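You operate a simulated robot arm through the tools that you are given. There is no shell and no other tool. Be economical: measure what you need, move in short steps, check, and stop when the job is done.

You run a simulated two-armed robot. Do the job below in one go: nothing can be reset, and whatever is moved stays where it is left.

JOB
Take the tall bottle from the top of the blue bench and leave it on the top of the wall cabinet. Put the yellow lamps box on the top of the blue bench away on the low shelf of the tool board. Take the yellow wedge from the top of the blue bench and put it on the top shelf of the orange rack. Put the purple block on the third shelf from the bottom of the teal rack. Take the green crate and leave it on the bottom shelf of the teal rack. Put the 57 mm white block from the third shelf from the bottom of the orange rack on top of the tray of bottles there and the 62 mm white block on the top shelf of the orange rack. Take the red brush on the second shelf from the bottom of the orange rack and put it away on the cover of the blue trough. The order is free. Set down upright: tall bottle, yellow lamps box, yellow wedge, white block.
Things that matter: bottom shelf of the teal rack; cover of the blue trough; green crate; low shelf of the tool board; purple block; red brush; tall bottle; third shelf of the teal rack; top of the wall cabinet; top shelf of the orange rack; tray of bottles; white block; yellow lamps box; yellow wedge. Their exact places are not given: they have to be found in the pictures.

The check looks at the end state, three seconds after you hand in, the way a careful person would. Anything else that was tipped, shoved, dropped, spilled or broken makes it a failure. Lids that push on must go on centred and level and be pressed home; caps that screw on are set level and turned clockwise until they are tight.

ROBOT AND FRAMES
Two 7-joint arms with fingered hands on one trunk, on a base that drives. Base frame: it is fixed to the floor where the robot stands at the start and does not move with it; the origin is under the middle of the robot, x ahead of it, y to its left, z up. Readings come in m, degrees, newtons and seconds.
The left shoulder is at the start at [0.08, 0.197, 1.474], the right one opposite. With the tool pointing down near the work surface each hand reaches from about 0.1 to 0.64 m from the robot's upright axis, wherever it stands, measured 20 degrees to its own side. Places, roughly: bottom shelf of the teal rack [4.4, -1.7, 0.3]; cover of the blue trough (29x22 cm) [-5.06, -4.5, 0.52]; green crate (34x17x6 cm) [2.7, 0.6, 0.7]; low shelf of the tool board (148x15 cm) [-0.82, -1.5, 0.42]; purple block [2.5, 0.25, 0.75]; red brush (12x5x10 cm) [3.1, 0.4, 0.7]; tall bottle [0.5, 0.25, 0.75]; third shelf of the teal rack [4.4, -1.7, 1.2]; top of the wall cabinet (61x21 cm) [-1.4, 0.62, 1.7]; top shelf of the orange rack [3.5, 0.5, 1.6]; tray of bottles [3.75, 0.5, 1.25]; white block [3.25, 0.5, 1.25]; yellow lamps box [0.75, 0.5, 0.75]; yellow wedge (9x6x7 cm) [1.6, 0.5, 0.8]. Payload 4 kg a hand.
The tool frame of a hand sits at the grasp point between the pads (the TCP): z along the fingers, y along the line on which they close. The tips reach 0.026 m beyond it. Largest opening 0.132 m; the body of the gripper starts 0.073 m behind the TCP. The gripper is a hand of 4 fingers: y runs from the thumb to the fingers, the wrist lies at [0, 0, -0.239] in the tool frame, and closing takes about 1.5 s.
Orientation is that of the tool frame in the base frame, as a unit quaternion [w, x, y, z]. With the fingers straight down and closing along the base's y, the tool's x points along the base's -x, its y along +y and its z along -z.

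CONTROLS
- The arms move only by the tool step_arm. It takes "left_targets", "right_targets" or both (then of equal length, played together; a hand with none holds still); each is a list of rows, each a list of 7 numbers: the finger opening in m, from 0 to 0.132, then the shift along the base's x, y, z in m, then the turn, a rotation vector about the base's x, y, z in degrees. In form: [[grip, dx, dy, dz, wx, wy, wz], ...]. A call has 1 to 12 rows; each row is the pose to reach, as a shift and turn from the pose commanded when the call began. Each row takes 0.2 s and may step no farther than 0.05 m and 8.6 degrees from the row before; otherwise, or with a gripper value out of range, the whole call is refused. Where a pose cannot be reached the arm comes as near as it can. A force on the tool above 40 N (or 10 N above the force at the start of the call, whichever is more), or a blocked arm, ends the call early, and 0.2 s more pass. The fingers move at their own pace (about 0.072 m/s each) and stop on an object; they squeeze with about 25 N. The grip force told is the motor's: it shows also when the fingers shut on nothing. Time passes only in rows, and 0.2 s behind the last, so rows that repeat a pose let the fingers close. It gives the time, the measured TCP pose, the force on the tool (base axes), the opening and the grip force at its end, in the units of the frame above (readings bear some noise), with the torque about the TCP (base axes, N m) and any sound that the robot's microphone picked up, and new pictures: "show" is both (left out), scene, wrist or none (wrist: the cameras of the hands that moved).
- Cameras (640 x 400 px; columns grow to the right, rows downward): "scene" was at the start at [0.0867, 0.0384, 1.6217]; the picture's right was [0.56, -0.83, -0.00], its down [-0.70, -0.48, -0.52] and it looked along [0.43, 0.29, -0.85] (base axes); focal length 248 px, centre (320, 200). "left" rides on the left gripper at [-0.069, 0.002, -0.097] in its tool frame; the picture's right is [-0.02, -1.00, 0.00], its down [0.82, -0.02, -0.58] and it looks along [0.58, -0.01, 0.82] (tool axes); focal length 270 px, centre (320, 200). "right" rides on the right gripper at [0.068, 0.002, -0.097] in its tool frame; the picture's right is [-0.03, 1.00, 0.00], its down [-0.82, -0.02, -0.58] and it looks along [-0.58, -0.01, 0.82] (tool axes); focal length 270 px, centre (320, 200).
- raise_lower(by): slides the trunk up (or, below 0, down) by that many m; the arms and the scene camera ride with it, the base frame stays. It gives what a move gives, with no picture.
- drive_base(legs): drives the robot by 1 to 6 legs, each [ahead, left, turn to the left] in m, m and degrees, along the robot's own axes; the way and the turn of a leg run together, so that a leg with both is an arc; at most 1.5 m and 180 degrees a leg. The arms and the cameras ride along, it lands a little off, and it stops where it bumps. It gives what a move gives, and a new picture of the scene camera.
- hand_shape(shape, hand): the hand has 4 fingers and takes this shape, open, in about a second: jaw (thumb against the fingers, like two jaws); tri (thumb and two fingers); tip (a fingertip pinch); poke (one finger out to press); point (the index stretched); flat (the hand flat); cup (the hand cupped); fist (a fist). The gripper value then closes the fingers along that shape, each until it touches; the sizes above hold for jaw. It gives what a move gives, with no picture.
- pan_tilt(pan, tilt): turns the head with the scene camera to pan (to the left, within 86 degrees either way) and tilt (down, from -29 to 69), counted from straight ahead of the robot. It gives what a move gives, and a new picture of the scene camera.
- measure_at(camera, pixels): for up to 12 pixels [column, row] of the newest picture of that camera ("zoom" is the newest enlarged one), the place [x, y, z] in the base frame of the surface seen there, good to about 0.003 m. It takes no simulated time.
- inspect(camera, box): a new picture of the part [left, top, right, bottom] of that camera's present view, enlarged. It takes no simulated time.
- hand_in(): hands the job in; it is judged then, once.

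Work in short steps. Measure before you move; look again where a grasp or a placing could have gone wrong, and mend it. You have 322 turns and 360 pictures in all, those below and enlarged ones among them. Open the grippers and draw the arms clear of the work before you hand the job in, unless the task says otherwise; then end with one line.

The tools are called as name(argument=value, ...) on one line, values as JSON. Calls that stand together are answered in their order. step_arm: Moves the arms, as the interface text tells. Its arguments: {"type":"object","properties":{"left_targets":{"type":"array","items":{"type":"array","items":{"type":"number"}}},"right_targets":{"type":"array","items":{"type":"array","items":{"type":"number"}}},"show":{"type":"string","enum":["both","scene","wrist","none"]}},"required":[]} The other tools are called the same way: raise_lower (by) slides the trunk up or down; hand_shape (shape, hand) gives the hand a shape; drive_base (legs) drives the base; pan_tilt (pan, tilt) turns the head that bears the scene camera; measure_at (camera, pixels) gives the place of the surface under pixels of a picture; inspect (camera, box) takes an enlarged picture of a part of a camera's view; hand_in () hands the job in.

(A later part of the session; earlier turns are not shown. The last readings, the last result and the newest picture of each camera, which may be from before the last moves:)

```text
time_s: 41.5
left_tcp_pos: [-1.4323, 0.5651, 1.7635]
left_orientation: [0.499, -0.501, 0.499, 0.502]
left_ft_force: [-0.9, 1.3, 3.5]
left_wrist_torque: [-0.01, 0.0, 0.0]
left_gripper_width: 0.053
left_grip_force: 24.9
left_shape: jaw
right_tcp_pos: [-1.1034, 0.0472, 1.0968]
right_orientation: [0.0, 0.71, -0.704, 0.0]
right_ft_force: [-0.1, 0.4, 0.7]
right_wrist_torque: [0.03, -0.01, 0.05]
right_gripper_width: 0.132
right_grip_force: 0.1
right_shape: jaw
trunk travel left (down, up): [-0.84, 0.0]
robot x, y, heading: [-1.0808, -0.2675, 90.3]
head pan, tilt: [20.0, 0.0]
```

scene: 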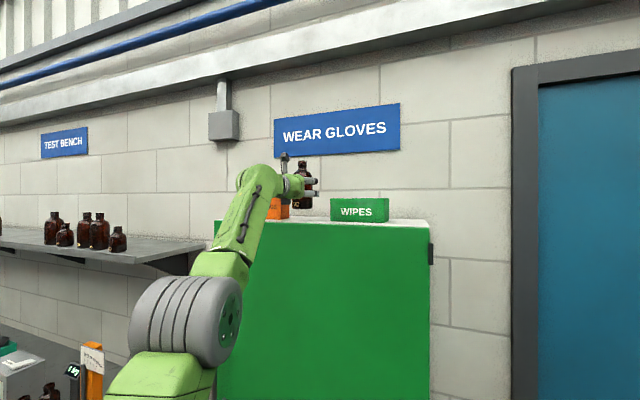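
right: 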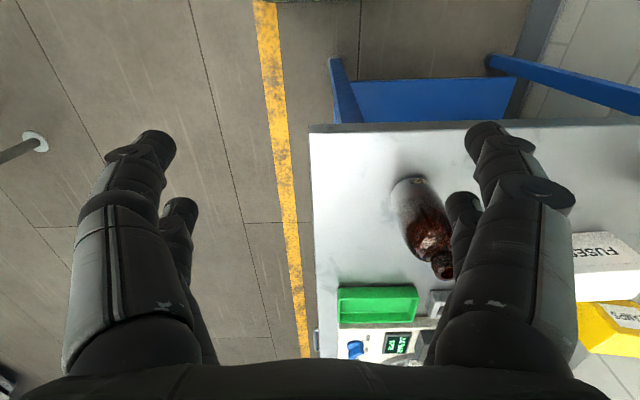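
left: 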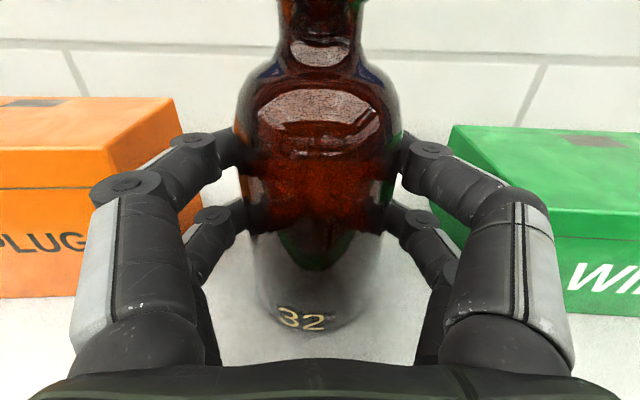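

Contact (+3.5 N). I open to 0.10 and retreat straight back.

step_arm(left_targets=[[0.06, 0, 0, 0, 0, 0, 0], [0.075, 0, 0, 0, 0, 0, 0], [0.095, 0, 0, 0, 0, 0, 0], [0.095, 0, -0.01, 0, 0, 0, 0], [0.095, 0, -0.04, 0, 0, 0, 0], [0.095, 0, -0.08, 0, 0, 0, 0], [0.095, 0, -0.12, 0, 0, 0, 0], [0.095, 0, -0.16, 0, 0, 0, 0]])

```text
time_s: 43.3
left_tcp_pos: [-1.4309, 0.4029, 1.7624]
left_orientation: [-0.498, 0.502, -0.498, -0.502]
left_ft_force: [-0.3, -0.1, 0.6]
left_wrist_torque: [-0.02, 0.01, -0.03]
left_gripper_width: 0.0948
left_grip_force: 0.1
left_shape: jaw
right_tcp_pos: [-1.1036, 0.0467, 1.097]
right_orientation: [-0.001, 0.71, -0.704, 0.0]
right_ft_force: [-0.4, -0.2, -0.8]
right_wrist_torque: [0.01, -0.01, -0.03]
right_gripper_width: 0.1319
right_grip_force: 0.1
right_shape: jaw
trunk travel left (down, up): [-0.84, 0.0]
robot x, y, heading: [-1.0781, -0.2659, 90.5]
head pan, tilt: [20.0, 0.0]
```

scene: 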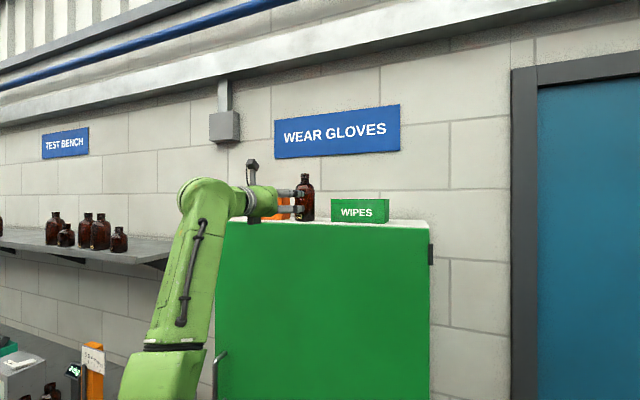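
left: 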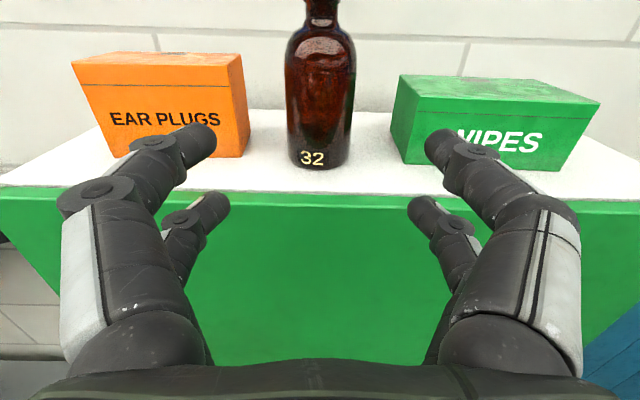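

The bottle stands upright between the boxes. I back off, then turn to see the tool board and its low shelf.

drive_base(legs=[[-0.3, 0, 0], [0, 0, -90], [0, 0, -70]])

pan_tilt(pan=0, tilt=35)

```text
time_s: 52.2
left_tcp_pos: [-0.5138, -1.0787, 1.7632]
left_orientation: [0.582, 0.402, 0.582, -0.402]
left_ft_force: [0.2, 0.4, 0.1]
left_wrist_torque: [-0.02, 0.01, 0.05]
left_gripper_width: 0.095
left_grip_force: 0.1
left_shape: jaw
right_tcp_pos: [-0.946, -0.8579, 1.0976]
right_orientation: [0.0, 0.569, 0.822, 0.0]
right_ft_force: [-0.2, 0.0, 0.3]
right_wrist_torque: [0.02, -0.01, -0.03]
right_gripper_width: 0.1321
right_grip_force: 0.0
right_shape: jaw
trunk travel left (down, up): [-0.84, 0.0]
robot x, y, heading: [-1.0788, -0.5697, -69.4]
head pan, tilt: [20.0, 0.0]
```

scene: 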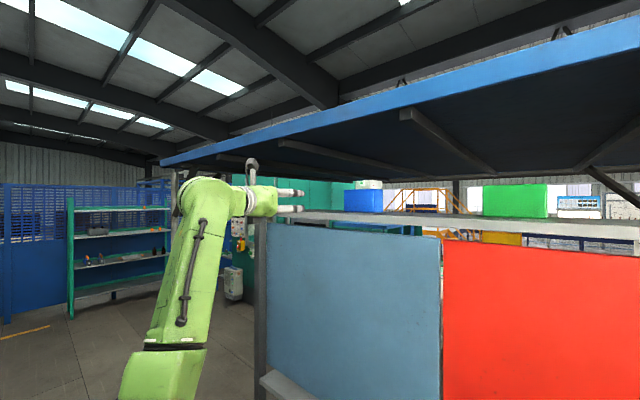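

```text
time_s: 53.3
left_tcp_pos: [-0.5151, -1.0791, 1.7629]
left_orientation: [0.582, 0.402, 0.582, -0.402]
left_ft_force: [-0.3, 0.2, 0.1]
left_wrist_torque: [0.04, -0.01, -0.01]
left_gripper_width: 0.0948
left_grip_force: 0.0
left_shape: jaw
right_tcp_pos: [-0.9474, -0.8584, 1.0975]
right_orientation: [0.001, 0.569, 0.822, 0.001]
right_ft_force: [0.3, -0.9, 0.6]
right_wrist_torque: [0.01, 0.0, -0.01]
right_gripper_width: 0.132
right_grip_force: 0.1
right_shape: jaw
trunk travel left (down, up): [-0.84, 0.0]
robot x, y, heading: [-1.0751, -0.5714, -69.3]
head pan, tilt: [0.0, 35.0]
```

scene: 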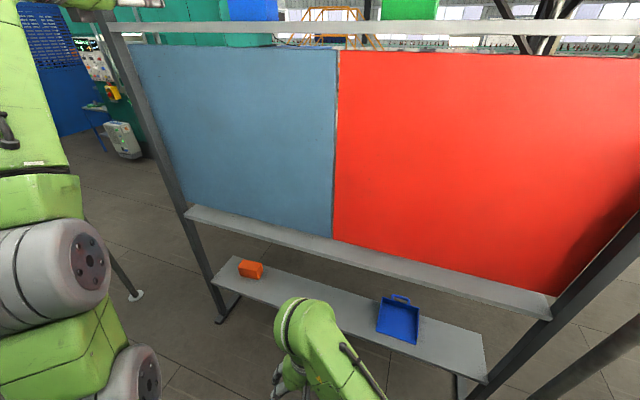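

The low shelf carries an orange block at (250,268) and a blue dustpan at (397,320); an upper ledge overhangs. I measure.

measure_at(camera="scene", pixels=[[215, 282], [232, 260], [478, 380], [484, 338], [300, 290], [345, 310], [187, 215], [195, 206], [545, 318], [550, 298], [330, 256], [250, 265]])

measure_at(camera="scene", pixels=[[375, 330], [418, 335], [397, 298], [240, 275], [260, 278], [350, 295], [280, 275]])

```text
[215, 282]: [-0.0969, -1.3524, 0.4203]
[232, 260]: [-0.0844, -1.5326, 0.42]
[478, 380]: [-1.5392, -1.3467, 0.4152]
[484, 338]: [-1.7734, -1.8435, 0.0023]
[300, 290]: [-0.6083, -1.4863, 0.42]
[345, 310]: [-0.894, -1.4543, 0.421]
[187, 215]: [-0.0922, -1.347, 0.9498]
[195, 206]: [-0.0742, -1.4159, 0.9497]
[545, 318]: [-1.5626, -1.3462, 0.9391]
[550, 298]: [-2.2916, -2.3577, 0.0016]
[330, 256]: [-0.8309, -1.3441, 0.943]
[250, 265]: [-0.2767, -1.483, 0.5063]
```

```text
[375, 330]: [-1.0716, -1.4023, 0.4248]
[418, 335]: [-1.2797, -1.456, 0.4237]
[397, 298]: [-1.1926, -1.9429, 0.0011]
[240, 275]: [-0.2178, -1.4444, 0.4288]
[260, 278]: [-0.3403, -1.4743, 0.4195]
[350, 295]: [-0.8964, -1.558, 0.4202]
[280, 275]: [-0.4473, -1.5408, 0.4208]
```

Low shelf is at z 0.42, front y≈−1.35, free for x −1.0…−0.4, with an overhanging ledge at z 0.94. Now I drive to the bench's long side for the lamps box.

drive_base(legs=[[0, 0, 69.4], [1.3, 0, 0], [0.85, 0, 0], [0, 0, 90]])

pan_tilt(pan=15, tilt=45)

```text
time_s: 70.8
left_tcp_pos: [0.7522, 0.0707, 1.7636]
left_orientation: [0.504, -0.495, 0.505, 0.495]
left_ft_force: [-0.3, -0.9, 0.2]
left_wrist_torque: [0.02, 0.02, 0.03]
left_gripper_width: 0.0946
left_grip_force: 0.0
left_shape: jaw
right_tcp_pos: [1.0703, -0.293, 1.0979]
right_orientation: [-0.001, -0.701, 0.713, 0.001]
right_ft_force: [0.3, 0.4, 0.9]
right_wrist_torque: [-0.01, 0.01, -0.03]
right_gripper_width: 0.1319
right_grip_force: 0.1
right_shape: jaw
trunk travel left (down, up): [-0.84, 0.0]
robot x, y, heading: [1.0863, -0.6072, 88.6]
head pan, tilt: [0.0, 35.0]
```

scene: 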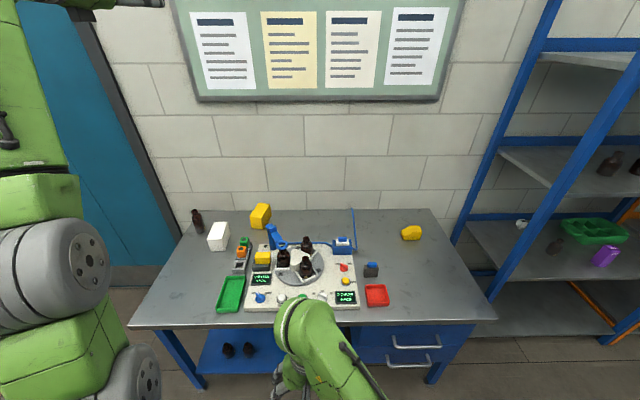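

```text
time_s: 71.5
left_tcp_pos: [0.7517, 0.0705, 1.7626]
left_orientation: [0.505, -0.495, 0.505, 0.495]
left_ft_force: [0.8, 0.0, 0.6]
left_wrist_torque: [0.0, 0.01, 0.01]
left_gripper_width: 0.0945
left_grip_force: 0.1
left_shape: jaw
right_tcp_pos: [1.0712, -0.2943, 1.0981]
right_orientation: [0.001, -0.7, 0.714, 0.0]
right_ft_force: [0.4, 0.1, -0.9]
right_wrist_torque: [0.02, -0.04, -0.02]
right_gripper_width: 0.1321
right_grip_force: 0.0
right_shape: jaw
trunk travel left (down, up): [-0.84, 0.0]
robot x, y, heading: [1.0873, -0.61, 89.0]
head pan, tilt: [15.0, 45.0]
```

scene: 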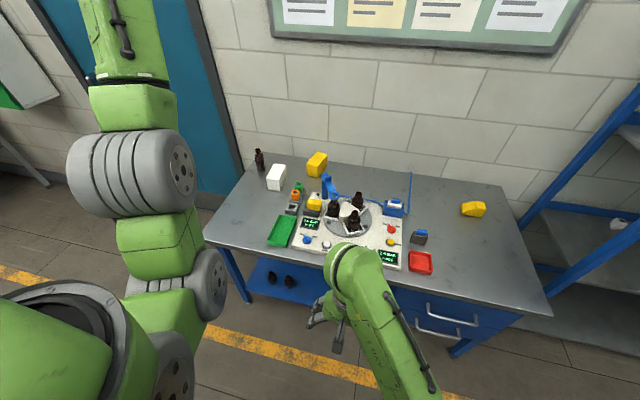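

I zoom on the bench to see the lamps box and its neighbours.

inspect(camera="scene", box=[230, 130, 410, 242])

```text
3.56 times, centred on (320, 186) of scene
```

zoom: 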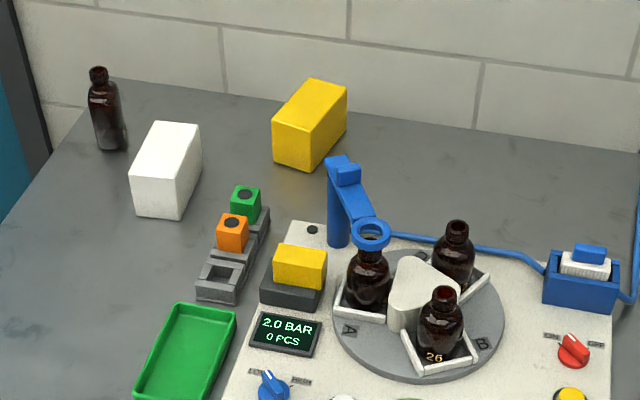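

measure_at(camera="zoom", pixels=[[273, 117], [310, 137], [346, 88], [311, 80], [308, 168], [274, 160], [345, 128], [343, 157], [370, 222], [246, 190], [263, 210], [180, 215]])

```text
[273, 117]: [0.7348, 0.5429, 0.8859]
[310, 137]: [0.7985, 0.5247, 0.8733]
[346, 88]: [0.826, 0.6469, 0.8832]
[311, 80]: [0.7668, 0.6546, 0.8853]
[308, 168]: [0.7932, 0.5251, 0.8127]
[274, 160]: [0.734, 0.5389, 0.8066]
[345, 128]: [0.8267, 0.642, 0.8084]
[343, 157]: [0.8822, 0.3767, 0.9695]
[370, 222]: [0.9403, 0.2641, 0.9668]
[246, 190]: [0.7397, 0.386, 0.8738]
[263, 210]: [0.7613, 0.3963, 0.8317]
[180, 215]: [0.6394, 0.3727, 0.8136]
```

The lamps box is 0.064×0.12, yawed about −14°, centre (0.781,0.592), top 0.886. I check how much room the base has in front of the bench.

pan_tilt(pan=0, tilt=69)

```text
time_s: 72.4
left_tcp_pos: [0.751, 0.069, 1.7622]
left_orientation: [0.506, -0.495, 0.505, 0.495]
left_ft_force: [0.0, -1.2, 0.7]
left_wrist_torque: [0.03, -0.02, 0.01]
left_gripper_width: 0.0945
left_grip_force: 0.1
left_shape: jaw
right_tcp_pos: [1.0697, -0.2948, 1.0975]
right_orientation: [0.0, -0.701, 0.713, 0.0]
right_ft_force: [-0.4, 0.3, 0.1]
right_wrist_torque: [0.03, -0.01, 0.0]
right_gripper_width: 0.1321
right_grip_force: 0.0
right_shape: jaw
trunk travel left (down, up): [-0.84, 0.0]
robot x, y, heading: [1.0868, -0.6126, 88.8]
head pan, tilt: [0.0, 68.8]
```

scene: 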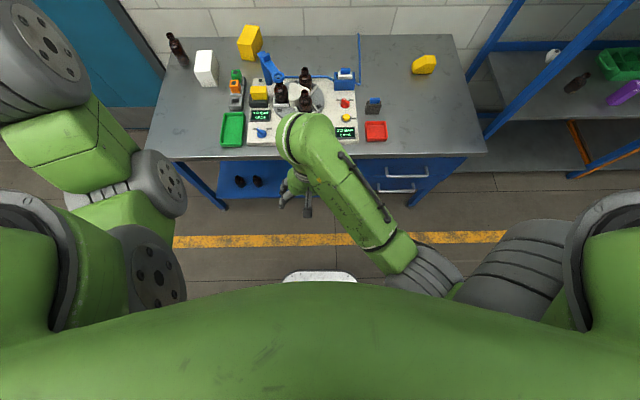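

measure_at(camera="scene", pixels=[[320, 273], [290, 276], [352, 276], [245, 190], [240, 198], [390, 189], [430, 185], [220, 205], [320, 240]])

```text
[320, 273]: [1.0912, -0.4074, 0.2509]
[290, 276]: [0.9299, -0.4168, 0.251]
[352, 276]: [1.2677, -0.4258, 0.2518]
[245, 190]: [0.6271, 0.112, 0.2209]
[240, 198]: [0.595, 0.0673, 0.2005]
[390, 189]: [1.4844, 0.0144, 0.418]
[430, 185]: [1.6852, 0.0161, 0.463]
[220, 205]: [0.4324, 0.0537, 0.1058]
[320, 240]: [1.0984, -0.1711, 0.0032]
```

Base front is 0.205 ahead of the axis, so the axis can come to y≈−0.25. First I tuck the right hand to the right side so that it stays off the bench.

step_arm(right_targets=[[0.132, 0.04, -0.02, 0, 0, 0, 0], [0.132, 0.08, -0.04, 0, 0, 0, 0], [0.132, 0.12, -0.06, 0, 0, 0, 0], [0.132, 0.16, -0.08, 0, 0, 0, 0], [0.132, 0.2, -0.1, 0, 0, 0, 0], [0.132, 0.24, -0.12, 0, 0, 0, 0], [0.132, 0.28, -0.14, 0, 0, 0, 0], [0.132, 0.32, -0.16, 0, 0, 0, 0]], show="scene")

```text
time_s: 74.0
left_tcp_pos: [0.7508, 0.071, 1.7617]
left_orientation: [0.504, -0.496, 0.504, 0.496]
left_ft_force: [-0.5, 0.5, 0.5]
left_wrist_torque: [0.0, -0.01, -0.02]
left_gripper_width: 0.0949
left_grip_force: 0.0
left_shape: jaw
right_tcp_pos: [1.3008, -0.4144, 1.0669]
right_orientation: [-0.006, 0.818, -0.575, -0.003]
right_ft_force: [-0.4, -0.6, -1.3]
right_wrist_torque: [-0.01, 0.01, -0.03]
right_gripper_width: 0.1319
right_grip_force: 0.1
right_shape: jaw
right hand out of reach, approached as far as the arm can: row 3, 4, 5, 6, 7, 8
trunk travel left (down, up): [-0.84, 0.0]
robot x, y, heading: [1.086, -0.6114, 88.8]
head pan, tilt: [0.0, 68.8]
stopped in row 8 (right hand): the arm was blocked; the commanded pose is now the measured one
```

scene: 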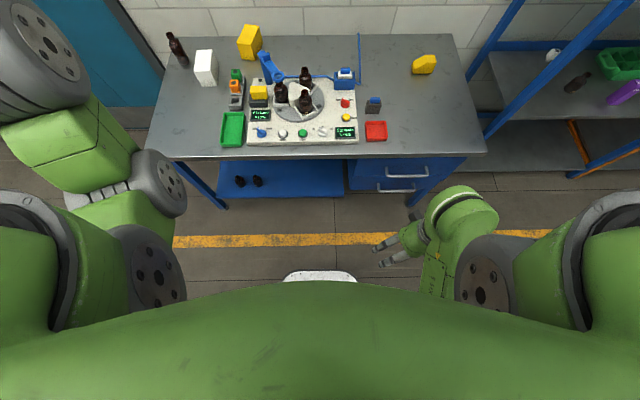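

I raise the right hand 0.3 so it stays above bench height after the trunk lowers.

step_arm(right_targets=[[0.132, 0, 0, 0.05, 0, 0, 0], [0.132, 0, 0, 0.1, 0, 0, 0], [0.132, 0, 0, 0.15, 0, 0, 0], [0.132, 0, 0, 0.2, 0, 0, 0], [0.132, 0, 0, 0.25, 0, 0, 0], [0.132, 0, 0, 0.3, 0, 0, 0]], show="scene")

```text
time_s: 75.4
left_tcp_pos: [0.7498, 0.0694, 1.7621]
left_orientation: [0.504, -0.496, 0.504, 0.496]
left_ft_force: [0.1, -0.7, -0.2]
left_wrist_torque: [-0.03, -0.01, 0.0]
left_gripper_width: 0.0947
left_grip_force: 0.1
left_shape: jaw
right_tcp_pos: [1.2981, -0.4428, 1.0766]
right_orientation: [-0.013, 0.822, -0.569, -0.006]
right_ft_force: [0.8, -0.2, -0.1]
right_wrist_torque: [0.03, 0.01, -0.01]
right_gripper_width: 0.1317
right_grip_force: 0.0
right_shape: jaw
right hand out of reach, approached as far as the arm can: row 1, 2, 3, 4, 5, 6
trunk travel left (down, up): [-0.84, 0.0]
robot x, y, heading: [1.084, -0.6123, 89.0]
head pan, tilt: [0.0, 68.8]
```

scene: 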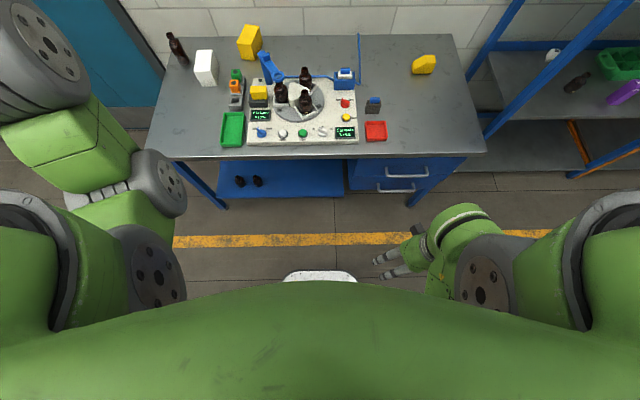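

The right arm is fully folded. I instead bring it forward and up while levelling it, mirroring the left arm.

step_arm(right_targets=[[0.132, 0, 0.04, 0.02, 0, 0, 0], [0.132, 0, 0.08, 0.04, 8, 0, 0], [0.132, 0.01, 0.11, 0.07, 16, 0, 0], [0.132, 0.02, 0.14, 0.1, 24, 0, 0], [0.132, 0.03, 0.17, 0.13, 32, 0, 0], [0.132, 0.04, 0.2, 0.16, 40, 0, 0], [0.132, 0.04, 0.23, 0.19, 48, 0, 0], [0.132, 0.04, 0.26, 0.22, 56, 0, 0], [0.132, 0.04, 0.28, 0.26, 64, 0, 0], [0.132, 0.04, 0.3, 0.3, 72, 0, 0], [0.132, 0.04, 0.32, 0.34, 80, 0, 0], [0.132, 0.04, 0.34, 0.38, 88, 0, 0]], show="both")

```text
time_s: 78.0
left_tcp_pos: [0.7518, 0.07, 1.7625]
left_orientation: [0.505, -0.495, 0.505, 0.495]
left_ft_force: [-0.1, 0.7, 0.8]
left_wrist_torque: [0.0, 0.01, -0.03]
left_gripper_width: 0.0948
left_grip_force: 0.1
left_shape: jaw
right_tcp_pos: [1.3292, -0.0986, 1.4366]
right_orientation: [-0.572, 0.583, -0.413, -0.403]
right_ft_force: [0.7, -0.1, 0.4]
right_wrist_torque: [0.01, 0.0, -0.04]
right_gripper_width: 0.1319
right_grip_force: 0.1
right_shape: jaw
right hand out of reach, approached as far as the arm can: row 1
trunk travel left (down, up): [-0.84, 0.0]
robot x, y, heading: [1.0891, -0.6104, 88.9]
head pan, tilt: [0.0, 68.8]
```

scene: 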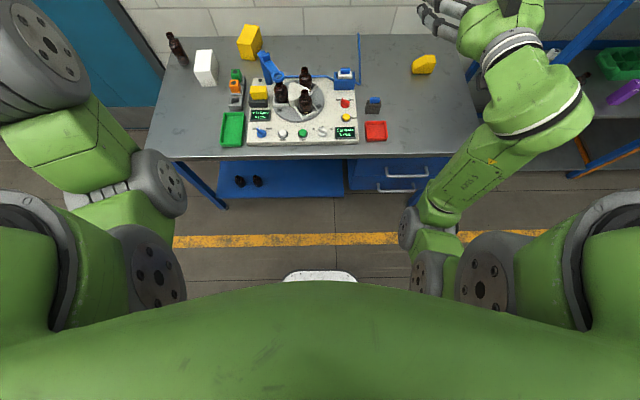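
right: 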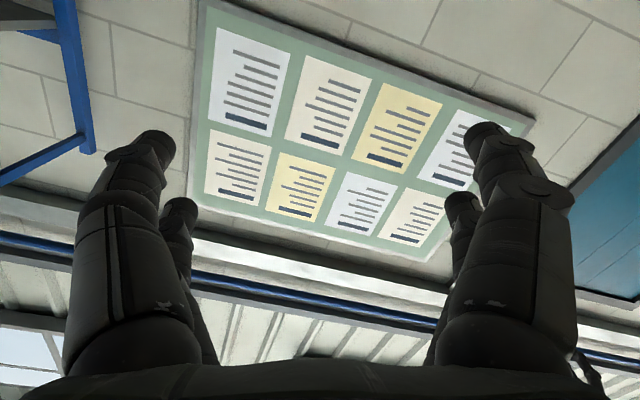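

Both hands are level and high now. I drive ahead 0.35 (and 0.07 left) then lower the trunk 0.33.

drive_base(legs=[[0.34, 0.07, 1]])

raise_lower(by=-0.33)

pan_tilt(pan=20, tilt=45)

```text
time_s: 80.3
left_tcp_pos: [0.6762, 0.4, 1.7646]
left_orientation: [0.503, -0.497, 0.502, 0.499]
left_ft_force: [0.0, -0.2, 0.6]
left_wrist_torque: [-0.02, -0.01, 0.01]
left_gripper_width: 0.0947
left_grip_force: 0.0
left_shape: jaw
right_tcp_pos: [1.2572, 0.24, 1.4393]
right_orientation: [-0.57, 0.586, -0.409, -0.406]
right_ft_force: [0.1, -0.8, 0.4]
right_wrist_torque: [-0.01, -0.01, 0.03]
right_gripper_width: 0.1317
right_grip_force: 0.0
right_shape: jaw
trunk travel left (down, up): [-0.84, 0.0]
robot x, y, heading: [1.0159, -0.269, 90.0]
head pan, tilt: [0.0, 68.8]
```

scene: 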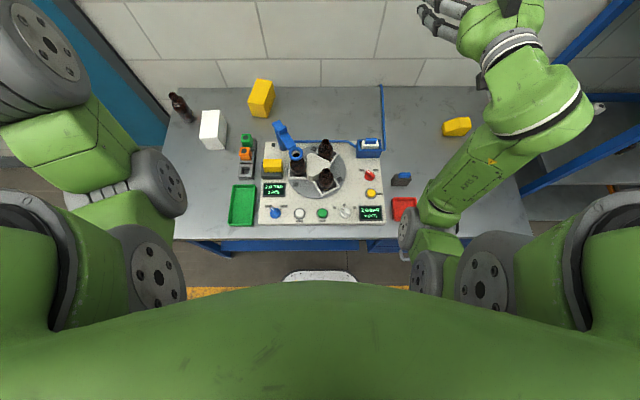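

```text
time_s: 83.5
left_tcp_pos: [0.6768, 0.4058, 1.433]
left_orientation: [0.502, -0.498, 0.502, 0.498]
left_ft_force: [-0.3, 0.0, 0.4]
left_wrist_torque: [0.04, -0.01, -0.01]
left_gripper_width: 0.095
left_grip_force: 0.0
left_shape: jaw
right_tcp_pos: [1.2561, 0.243, 1.1068]
right_orientation: [-0.569, 0.587, -0.409, -0.406]
right_ft_force: [0.3, 0.3, 0.2]
right_wrist_torque: [-0.01, -0.01, 0.01]
right_gripper_width: 0.1317
right_grip_force: 0.0
right_shape: jaw
trunk travel left (down, up): [-0.51, 0.33]
robot x, y, heading: [1.0188, -0.2711, 89.9]
head pan, tilt: [0.0, 68.8]
```

```text
time_s: 84.4
left_tcp_pos: [0.6763, 0.4053, 1.4326]
left_orientation: [0.502, -0.499, 0.501, 0.498]
left_ft_force: [0.1, 0.6, -0.3]
left_wrist_torque: [-0.01, -0.02, 0.01]
left_gripper_width: 0.0946
left_grip_force: 0.0
left_shape: jaw
right_tcp_pos: [1.2563, 0.243, 1.1073]
right_orientation: [-0.57, 0.586, -0.409, -0.405]
right_ft_force: [0.4, 0.6, 0.9]
right_wrist_torque: [0.0, 0.02, 0.0]
right_gripper_width: 0.132
right_grip_force: 0.0
right_shape: jaw
trunk travel left (down, up): [-0.51, 0.33]
robot x, y, heading: [1.0184, -0.2708, 89.3]
head pan, tilt: [20.0, 45.0]
```

scene: 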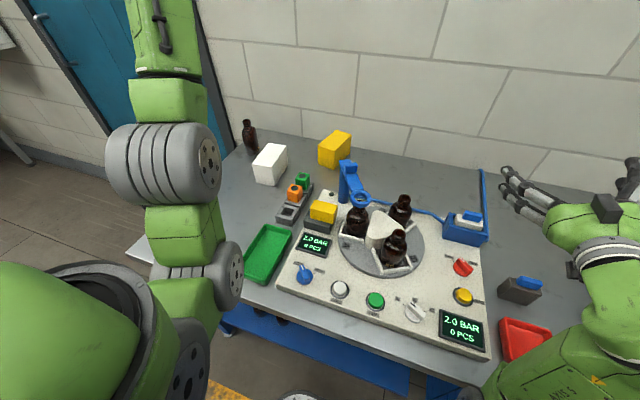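

I bring the left hand over the box: yaw −14°, pitch 35° down, to about (0.765,0.54,1.05), opening 0.12.

step_arm(left_targets=[[0.12, 0.01, 0.015, -0.04, -7, 0.9, -2.7], [0.12, 0.02, 0.03, -0.08, -14, 1.7, -5.4], [0.12, 0.03, 0.045, -0.12, -21, 2.6, -8.2], [0.12, 0.04, 0.06, -0.16, -28, 3.4, -10.9], [0.12, 0.05, 0.075, -0.2, -34.8, 4.3, -13.6], [0.12, 0.06, 0.09, -0.24, -34.8, 4.3, -13.6], [0.12, 0.07, 0.105, -0.28, -34.8, 4.3, -13.6], [0.12, 0.08, 0.12, -0.32, -34.8, 4.3, -13.6], [0.12, 0.09, 0.135, -0.36, -34.8, 4.3, -13.6], [0.12, 0.09, 0.135, -0.38, -34.8, 4.3, -13.6]])

```text
time_s: 86.6
left_tcp_pos: [0.7678, 0.5403, 1.0544]
left_orientation: [0.366, -0.543, 0.701, 0.283]
left_ft_force: [0.1, 0.6, 0.1]
left_wrist_torque: [0.0, 0.0, -0.01]
left_gripper_width: 0.12
left_grip_force: 0.1
left_shape: jaw
right_tcp_pos: [1.2553, 0.243, 1.1067]
right_orientation: [-0.568, 0.587, -0.408, -0.407]
right_ft_force: [0.4, -0.7, 0.3]
right_wrist_torque: [-0.04, 0.0, 0.0]
right_gripper_width: 0.1318
right_grip_force: 0.2
right_shape: jaw
trunk travel left (down, up): [-0.51, 0.33]
robot x, y, heading: [1.0195, -0.273, 89.8]
head pan, tilt: [20.0, 45.0]
```

scene: 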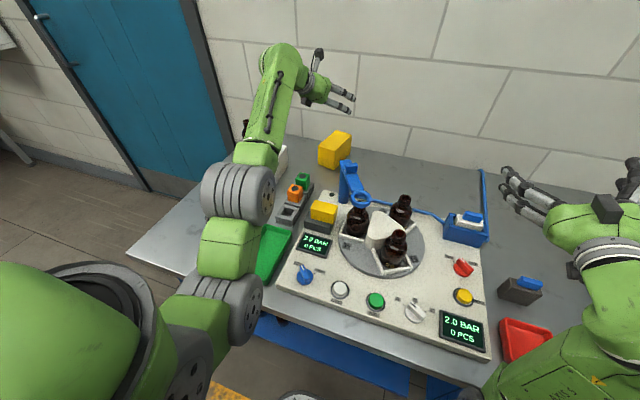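
left: 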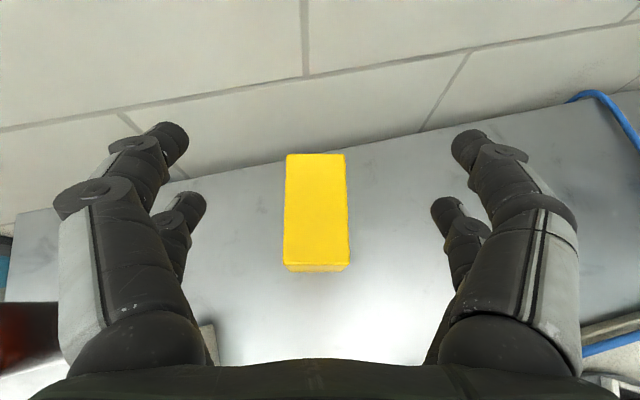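

Box is well centred. I descend straight to z≈0.85 over the box.

step_arm(left_targets=[[0.12, 0.003, 0.01, -0.04, 0, 0, 0], [0.12, 0.006, 0.02, -0.08, 0, 0, 0], [0.12, 0.007, 0.03, -0.12, 0, 0, 0], [0.12, 0.007, 0.03, -0.15, 0, 0, 0], [0.12, 0.007, 0.03, -0.18, 0, 0, 0], [0.12, 0.007, 0.03, -0.205, 0, 0, 0], [0.12, 0.007, 0.03, -0.205, 0, 0, 0]])

```text
time_s: 88.2
left_tcp_pos: [0.7747, 0.5706, 0.8479]
left_orientation: [0.366, -0.544, 0.7, 0.283]
left_ft_force: [-0.5, -0.2, 0.2]
left_wrist_torque: [0.0, 0.0, 0.01]
left_gripper_width: 0.1199
left_grip_force: 0.1
left_shape: jaw
right_tcp_pos: [1.256, 0.2427, 1.106]
right_orientation: [-0.57, 0.586, -0.409, -0.406]
right_ft_force: [0.9, -0.9, -0.3]
right_wrist_torque: [-0.03, 0.03, 0.01]
right_gripper_width: 0.1318
right_grip_force: 0.0
right_shape: jaw
trunk travel left (down, up): [-0.51, 0.33]
robot x, y, heading: [1.0218, -0.2733, 89.8]
head pan, tilt: [20.0, 45.0]
```

scene: 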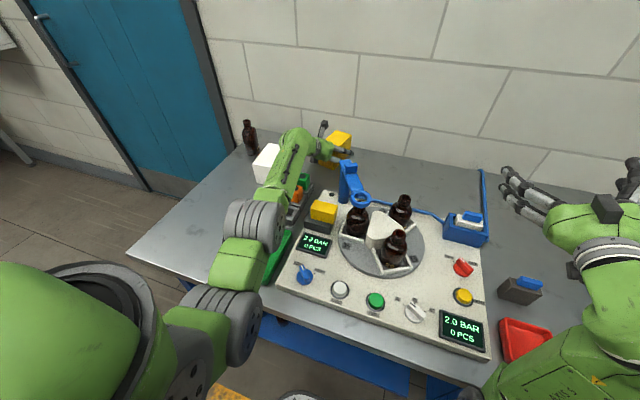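
left: 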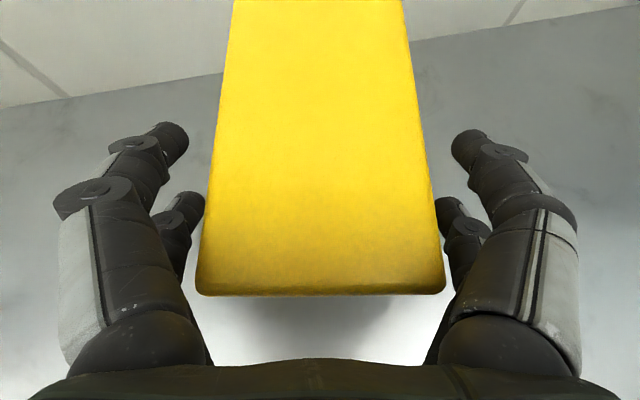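

Aligned; I close and lift straight up.

step_arm(left_targets=[[0, 0, 0, 0, 0, 0, 0], [0, 0, 0, 0, 0, 0, 0], [0, 0, 0, 0, 0, 0, 0], [0, 0, 0, 0, 0, 0, 0], [0, 0, 0, 0, 0, 0, 0], [0, 0, 0, 0.03, 0, 0, 0], [0, 0, 0, 0.07, 0, 0, 0], [0, 0, 0, 0.12, 0, 0, 0], [0, 0, 0, 0.17, 0, 0, 0], [0, 0, 0, 0.21, 0, 0, 0]])

```text
time_s: 90.4
left_tcp_pos: [0.7723, 0.5668, 1.0558]
left_orientation: [0.365, -0.545, 0.7, 0.282]
left_ft_force: [-0.2, -0.3, -3.2]
left_wrist_torque: [-0.06, 0.0, -0.03]
left_gripper_width: 0.0626
left_grip_force: 24.8
left_shape: jaw
right_tcp_pos: [1.2572, 0.2425, 1.1066]
right_orientation: [-0.569, 0.587, -0.408, -0.406]
right_ft_force: [-0.8, -0.1, 0.1]
right_wrist_torque: [-0.01, 0.01, 0.01]
right_gripper_width: 0.1318
right_grip_force: 0.1
right_shape: jaw
trunk travel left (down, up): [-0.51, 0.33]
robot x, y, heading: [1.0179, -0.2752, 89.8]
head pan, tilt: [20.0, 45.0]
```

scene: 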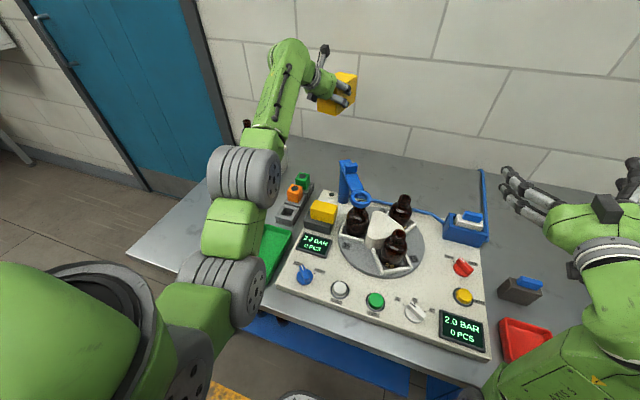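
left: 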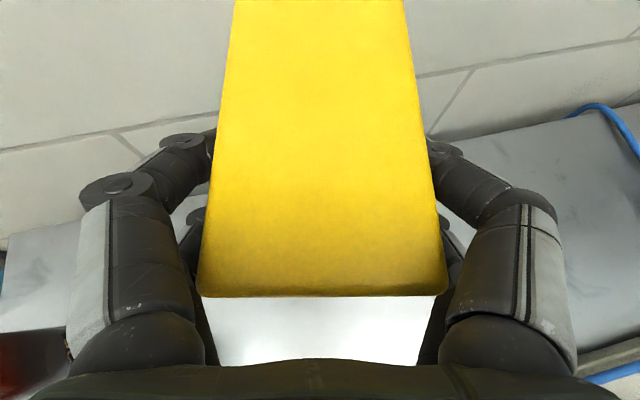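

Box held. I raise the trunk, back off a bit, turn to heading 180 and drive along the aisle toward the tool board.

raise_lower(by=0.3)

drive_base(legs=[[-0.18, 0, 0], [0, 0, 90], [1.2, 0, 0], [0.8, 0, 0], [0, 0, 90]])

```text
time_s: 93.4
left_tcp_pos: [0.773, 0.5699, 1.3561]
left_orientation: [0.366, -0.544, 0.7, 0.283]
left_ft_force: [1.2, 0.5, -2.1]
left_wrist_torque: [-0.11, -0.02, -0.01]
left_gripper_width: 0.0628
left_grip_force: 25.4
left_shape: jaw
right_tcp_pos: [1.2554, 0.2449, 1.4063]
right_orientation: [-0.569, 0.587, -0.408, -0.406]
right_ft_force: [0.4, 0.8, 0.2]
right_wrist_torque: [0.01, 0.0, 0.05]
right_gripper_width: 0.1321
right_grip_force: 0.0
right_shape: jaw
trunk travel left (down, up): [-0.81, 0.03]
robot x, y, heading: [1.0173, -0.2726, 89.4]
head pan, tilt: [20.0, 45.0]
```

```text
time_s: 112.2
left_tcp_pos: [-0.7432, -1.2702, 1.3566]
left_orientation: [0.282, 0.7, 0.545, -0.365]
left_ft_force: [-0.5, -0.8, -2.5]
left_wrist_torque: [0.09, 0.01, 0.0]
left_gripper_width: 0.064
left_grip_force: 24.9
left_shape: jaw
right_tcp_pos: [-1.2273, -0.9455, 1.4067]
right_orientation: [0.407, 0.408, 0.587, -0.568]
right_ft_force: [0.0, 0.1, -0.3]
right_wrist_torque: [0.0, -0.03, 0.01]
right_gripper_width: 0.132
right_grip_force: 0.0
right_shape: jaw
trunk travel left (down, up): [-0.81, 0.03]
robot x, y, heading: [-0.9863, -0.43, -90.3]
head pan, tilt: [20.0, 45.0]
```

scene: 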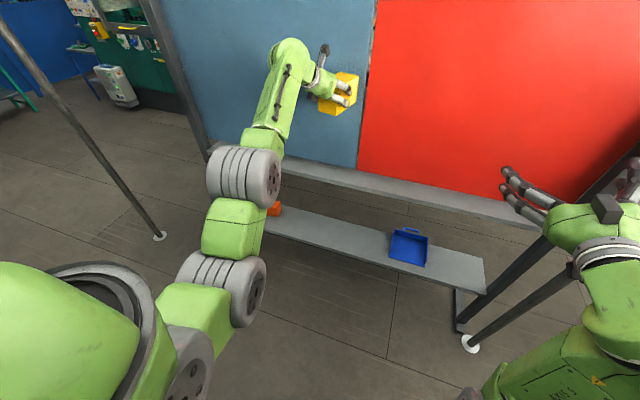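

I measure the two slanted posts and feet, and back off before lowering.

measure_at(camera="scene", pixels=[[158, 236], [100, 160], [470, 343], [520, 310], [500, 270], [455, 325], [300, 230], [370, 245], [390, 200]])

drive_base(legs=[[-0.2, 0, 0]])

raise_lower(by=-0.5)

```text
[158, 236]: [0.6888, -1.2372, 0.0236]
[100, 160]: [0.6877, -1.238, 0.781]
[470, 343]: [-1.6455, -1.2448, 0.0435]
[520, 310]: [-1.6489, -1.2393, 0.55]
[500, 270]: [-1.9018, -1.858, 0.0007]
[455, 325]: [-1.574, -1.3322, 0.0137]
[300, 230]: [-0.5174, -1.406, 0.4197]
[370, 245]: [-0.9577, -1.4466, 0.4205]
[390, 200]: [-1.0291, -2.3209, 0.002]
```

```text
time_s: 113.8
left_tcp_pos: [-0.7442, -1.0766, 1.3523]
left_orientation: [0.28, 0.701, 0.545, -0.364]
left_ft_force: [-0.1, -0.4, -3.0]
left_wrist_torque: [0.11, -0.03, -0.06]
left_gripper_width: 0.0644
left_grip_force: 25.0
left_shape: jaw
right_tcp_pos: [-1.227, -0.7507, 1.4048]
right_orientation: [0.405, 0.411, 0.587, -0.568]
right_ft_force: [-0.6, -0.1, 0.2]
right_wrist_torque: [-0.01, 0.01, 0.0]
right_gripper_width: 0.1322
right_grip_force: 0.0
right_shape: jaw
trunk travel left (down, up): [-0.81, 0.03]
robot x, y, heading: [-0.9904, -0.23, -90.1]
head pan, tilt: [20.0, 45.0]
```

scene: 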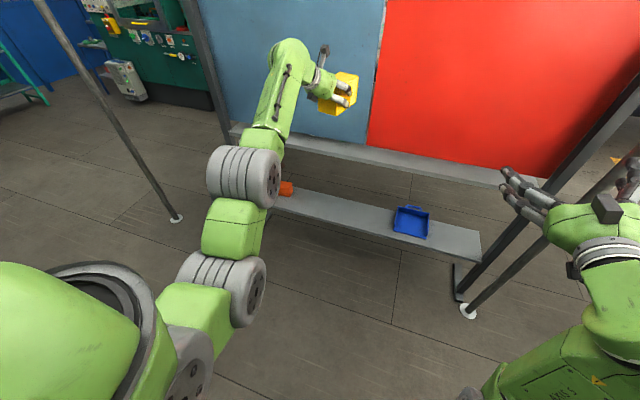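

```text
refused: -0.5 is not a number from -0.4 to 0.4
```

Posts are well clear (x −1.65 and 0.69). I lower the trunk in two goes.

raise_lower(by=-0.4)

raise_lower(by=-0.3)

pan_tilt(pan=15, tilt=35)

```text
time_s: 117.6
left_tcp_pos: [-0.7447, -1.0717, 0.9563]
left_orientation: [0.281, 0.701, 0.544, -0.366]
left_ft_force: [-0.1, 0.4, -2.4]
left_wrist_torque: [0.03, -0.03, 0.01]
left_gripper_width: 0.0639
left_grip_force: 25.4
left_shape: jaw
right_tcp_pos: [-1.2286, -0.7453, 1.0062]
right_orientation: [0.405, 0.41, 0.586, -0.57]
right_ft_force: [-0.2, -0.4, -0.4]
right_wrist_torque: [0.01, -0.01, -0.01]
right_gripper_width: 0.1319
right_grip_force: 0.1
right_shape: jaw
trunk travel left (down, up): [-0.41, 0.43]
robot x, y, heading: [-0.9882, -0.2307, -90.2]
head pan, tilt: [20.0, 45.0]
```

```text
time_s: 120.6
left_tcp_pos: [-0.7448, -1.0711, 0.656]
left_orientation: [0.282, 0.701, 0.544, -0.366]
left_ft_force: [-0.2, 0.3, -2.4]
left_wrist_torque: [0.1, 0.0, 0.01]
left_gripper_width: 0.0642
left_grip_force: 25.3
left_shape: jaw
right_tcp_pos: [-1.2281, -0.7447, 0.7076]
right_orientation: [0.406, 0.409, 0.587, -0.569]
right_ft_force: [-0.1, -0.3, -0.7]
right_wrist_torque: [0.0, -0.01, 0.01]
right_gripper_width: 0.1319
right_grip_force: 0.0
right_shape: jaw
trunk travel left (down, up): [-0.11, 0.73]
robot x, y, heading: [-0.9888, -0.2276, -90.4]
head pan, tilt: [20.0, 45.0]
```

```text
time_s: 121.4
left_tcp_pos: [-0.745, -1.0712, 0.6557]
left_orientation: [0.282, 0.701, 0.544, -0.366]
left_ft_force: [1.4, 0.3, -0.9]
left_wrist_torque: [0.05, 0.01, 0.0]
left_gripper_width: 0.0642
left_grip_force: 24.5
left_shape: jaw
right_tcp_pos: [-1.2274, -0.7431, 0.7062]
right_orientation: [0.405, 0.41, 0.586, -0.57]
right_ft_force: [-0.5, -0.9, -0.5]
right_wrist_torque: [0.0, 0.0, 0.03]
right_gripper_width: 0.132
right_grip_force: 0.0
right_shape: jaw
trunk travel left (down, up): [-0.11, 0.73]
robot x, y, heading: [-0.9935, -0.2281, -90.4]
head pan, tilt: [15.0, 35.0]
```

scene: 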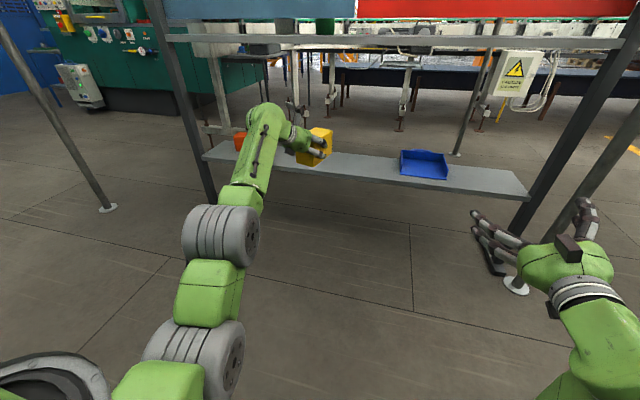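

I straighten the hand (+14° yaw) and drive ahead 0.35, box passing over the shelf at bottom z≈0.6.

step_arm(left_targets=[[0, 0, 0, 0, 0, 0, 7], [0, 0, 0, 0, 0, 0, 14], [0, 0, 0, 0, 0, 0, 14]], show="none")

drive_base(legs=[[0.355, 0, 0.3]])

step_arm(left_targets=[[0, 0, 0, -0.04, 0, 0, 0], [0, 0, 0, -0.08, 0, 0, 0], [0, 0, 0, -0.12, 0, 0, 0], [0, 0, 0, -0.15, 0, 0, 0], [0, 0, 0, -0.165, 0, 0, 0], [0, 0, 0, -0.165, 0, 0, 0]])

```text
time_s: 122.2
left_tcp_pos: [-0.7456, -1.0721, 0.6555]
left_orientation: [0.325, 0.629, 0.626, -0.328]
left_ft_force: [-0.9, 0.1, -2.2]
left_wrist_torque: [0.09, 0.01, 0.03]
left_gripper_width: 0.0641
left_grip_force: 25.5
left_shape: jaw
right_tcp_pos: [-1.2268, -0.7456, 0.706]
right_orientation: [0.404, 0.41, 0.586, -0.57]
right_ft_force: [0.4, 0.6, -0.6]
right_wrist_torque: [0.0, 0.01, -0.03]
right_gripper_width: 0.1321
right_grip_force: 0.0
right_shape: jaw
trunk travel left (down, up): [-0.11, 0.73]
robot x, y, heading: [-0.9856, -0.2294, -90.3]
head pan, tilt: [15.0, 35.0]
```

```text
time_s: 124.5
left_tcp_pos: [-0.7358, -1.4337, 0.6548]
left_orientation: [0.326, 0.626, 0.629, -0.327]
left_ft_force: [0.0, 0.0, -2.9]
left_wrist_torque: [0.04, 0.03, 0.01]
left_gripper_width: 0.0643
left_grip_force: 25.2
left_shape: jaw
right_tcp_pos: [-1.2214, -1.114, 0.7057]
right_orientation: [0.409, 0.406, 0.589, -0.566]
right_ft_force: [-0.4, 1.3, 0.0]
right_wrist_torque: [0.01, -0.01, 0.03]
right_gripper_width: 0.1321
right_grip_force: 0.0
right_shape: jaw
trunk travel left (down, up): [-0.11, 0.73]
robot x, y, heading: [-0.9863, -0.5928, -89.7]
head pan, tilt: [15.0, 35.0]
```

scene: 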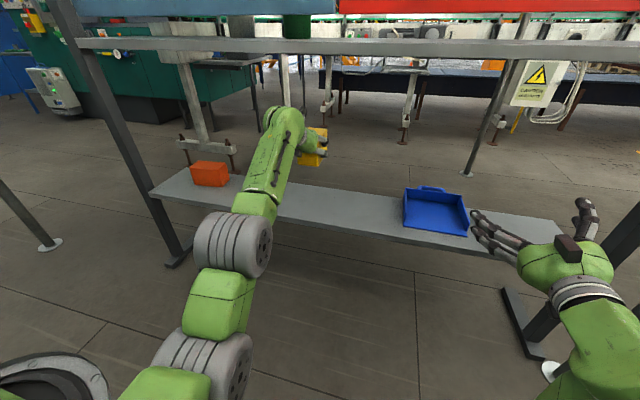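

```text
time_s: 125.9
left_tcp_pos: [-0.7344, -1.4343, 0.4896]
left_orientation: [0.327, 0.625, 0.629, -0.326]
left_ft_force: [0.3, 0.0, -3.0]
left_wrist_torque: [0.07, 0.0, 0.02]
left_gripper_width: 0.0639
left_grip_force: 25.2
left_shape: jaw
right_tcp_pos: [-1.2224, -1.1124, 0.7066]
right_orientation: [0.409, 0.406, 0.589, -0.567]
right_ft_force: [0.5, 0.3, 0.6]
right_wrist_torque: [-0.03, 0.01, 0.0]
right_gripper_width: 0.132
right_grip_force: 0.1
right_shape: jaw
trunk travel left (down, up): [-0.11, 0.73]
robot x, y, heading: [-0.9896, -0.5971, -89.8]
head pan, tilt: [15.0, 35.0]
```

scene: 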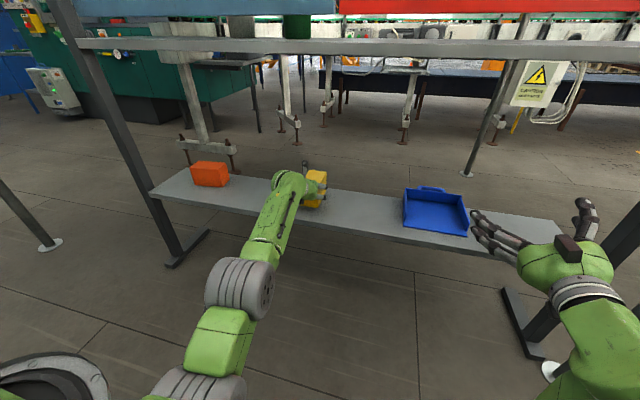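
left: 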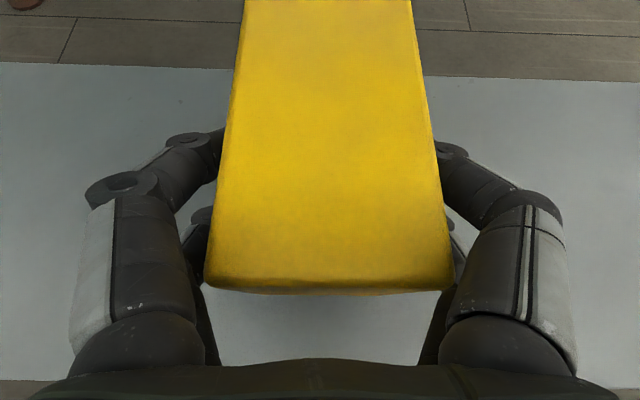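

I check the box's place over the shelf with the wrist view.

measure_at(camera="left", pixels=[[150, 70], [550, 85], [40, 370], [325, 275], [328, 8], [320, 340]])

```text
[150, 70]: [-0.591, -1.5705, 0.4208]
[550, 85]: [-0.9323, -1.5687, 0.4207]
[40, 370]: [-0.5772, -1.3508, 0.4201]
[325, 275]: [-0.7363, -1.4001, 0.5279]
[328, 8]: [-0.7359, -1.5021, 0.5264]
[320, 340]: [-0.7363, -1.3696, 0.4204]
```

Box is centred over the shelf (y −1.395…−1.515). I lower until contact.

step_arm(left_targets=[[0, 0, 0, -0.01, 0, 0, 0], [0, 0, 0, -0.017, 0, 0, 0], [0, 0, 0, -0.02, 0, 0, 0], [0, 0, 0, -0.022, 0, 0, 0], [0, 0, 0, -0.022, 0, 0, 0]], show="none")

```text
time_s: 127.1
left_tcp_pos: [-0.735, -1.4334, 0.4684]
left_orientation: [0.327, 0.624, 0.63, -0.326]
left_ft_force: [0.0, 0.3, -0.1]
left_wrist_torque: [-0.07, 0.07, -0.02]
left_gripper_width: 0.064
left_grip_force: 24.6
left_shape: jaw
right_tcp_pos: [-1.2211, -1.1125, 0.7067]
right_orientation: [0.409, 0.405, 0.589, -0.567]
right_ft_force: [0.3, 1.1, 0.7]
right_wrist_torque: [0.01, 0.01, 0.01]
right_gripper_width: 0.1319
right_grip_force: 0.0
right_shape: jaw
trunk travel left (down, up): [-0.11, 0.73]
robot x, y, heading: [-0.9896, -0.5953, -89.5]
head pan, tilt: [15.0, 35.0]
```

Contact just made. One more millimetre, open, then retreat back and up along the fingers.

step_arm(left_targets=[[0, 0, 0, -0.001, 0, 0, 0], [0.08, 0, 0, -0.001, 0, 0, 0], [0.1, 0, 0, -0.001, 0, 0, 0], [0.1, 0, 0, -0.001, 0, 0, 0], [0.1, 0, 0.02, 0.014, 0, 0, 0], [0.1, 0, 0.05, 0.035, 0, 0, 0], [0.1, 0, 0.09, 0.06, 0, 0, 0], [0.1, 0, 0.13, 0.09, 0, 0, 0], [0.1, 0, 0.17, 0.1, 0, 0, 0], [0.1, 0, 0.2, 0.1, 0, 0, 0]])

```text
time_s: 129.3
left_tcp_pos: [-0.7341, -1.2311, 0.5688]
left_orientation: [0.326, 0.625, 0.63, -0.326]
left_ft_force: [0.5, -0.2, 0.4]
left_wrist_torque: [0.01, 0.01, -0.03]
left_gripper_width: 0.0998
left_grip_force: 0.1
left_shape: jaw
right_tcp_pos: [-1.2222, -1.1115, 0.7073]
right_orientation: [0.408, 0.406, 0.589, -0.567]
right_ft_force: [0.7, 0.5, -0.3]
right_wrist_torque: [-0.01, 0.0, -0.01]
right_gripper_width: 0.1321
right_grip_force: 0.0
right_shape: jaw
trunk travel left (down, up): [-0.11, 0.73]
robot x, y, heading: [-0.9901, -0.5939, -89.8]
head pan, tilt: [15.0, 35.0]
```

scene: 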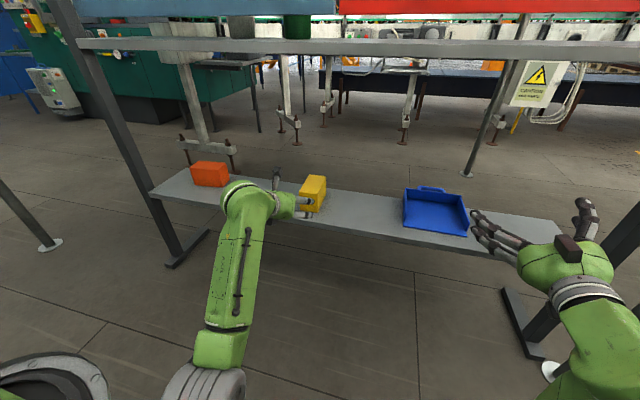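
left: 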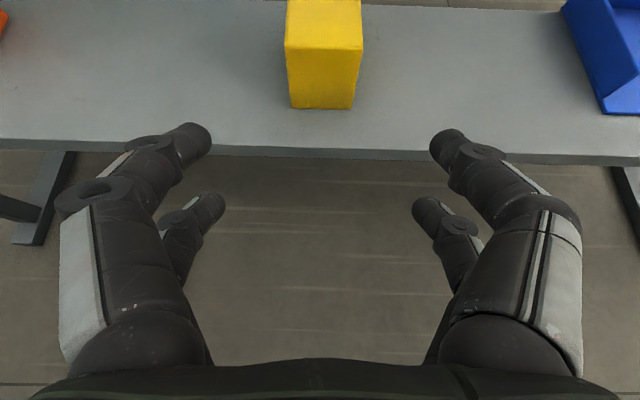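

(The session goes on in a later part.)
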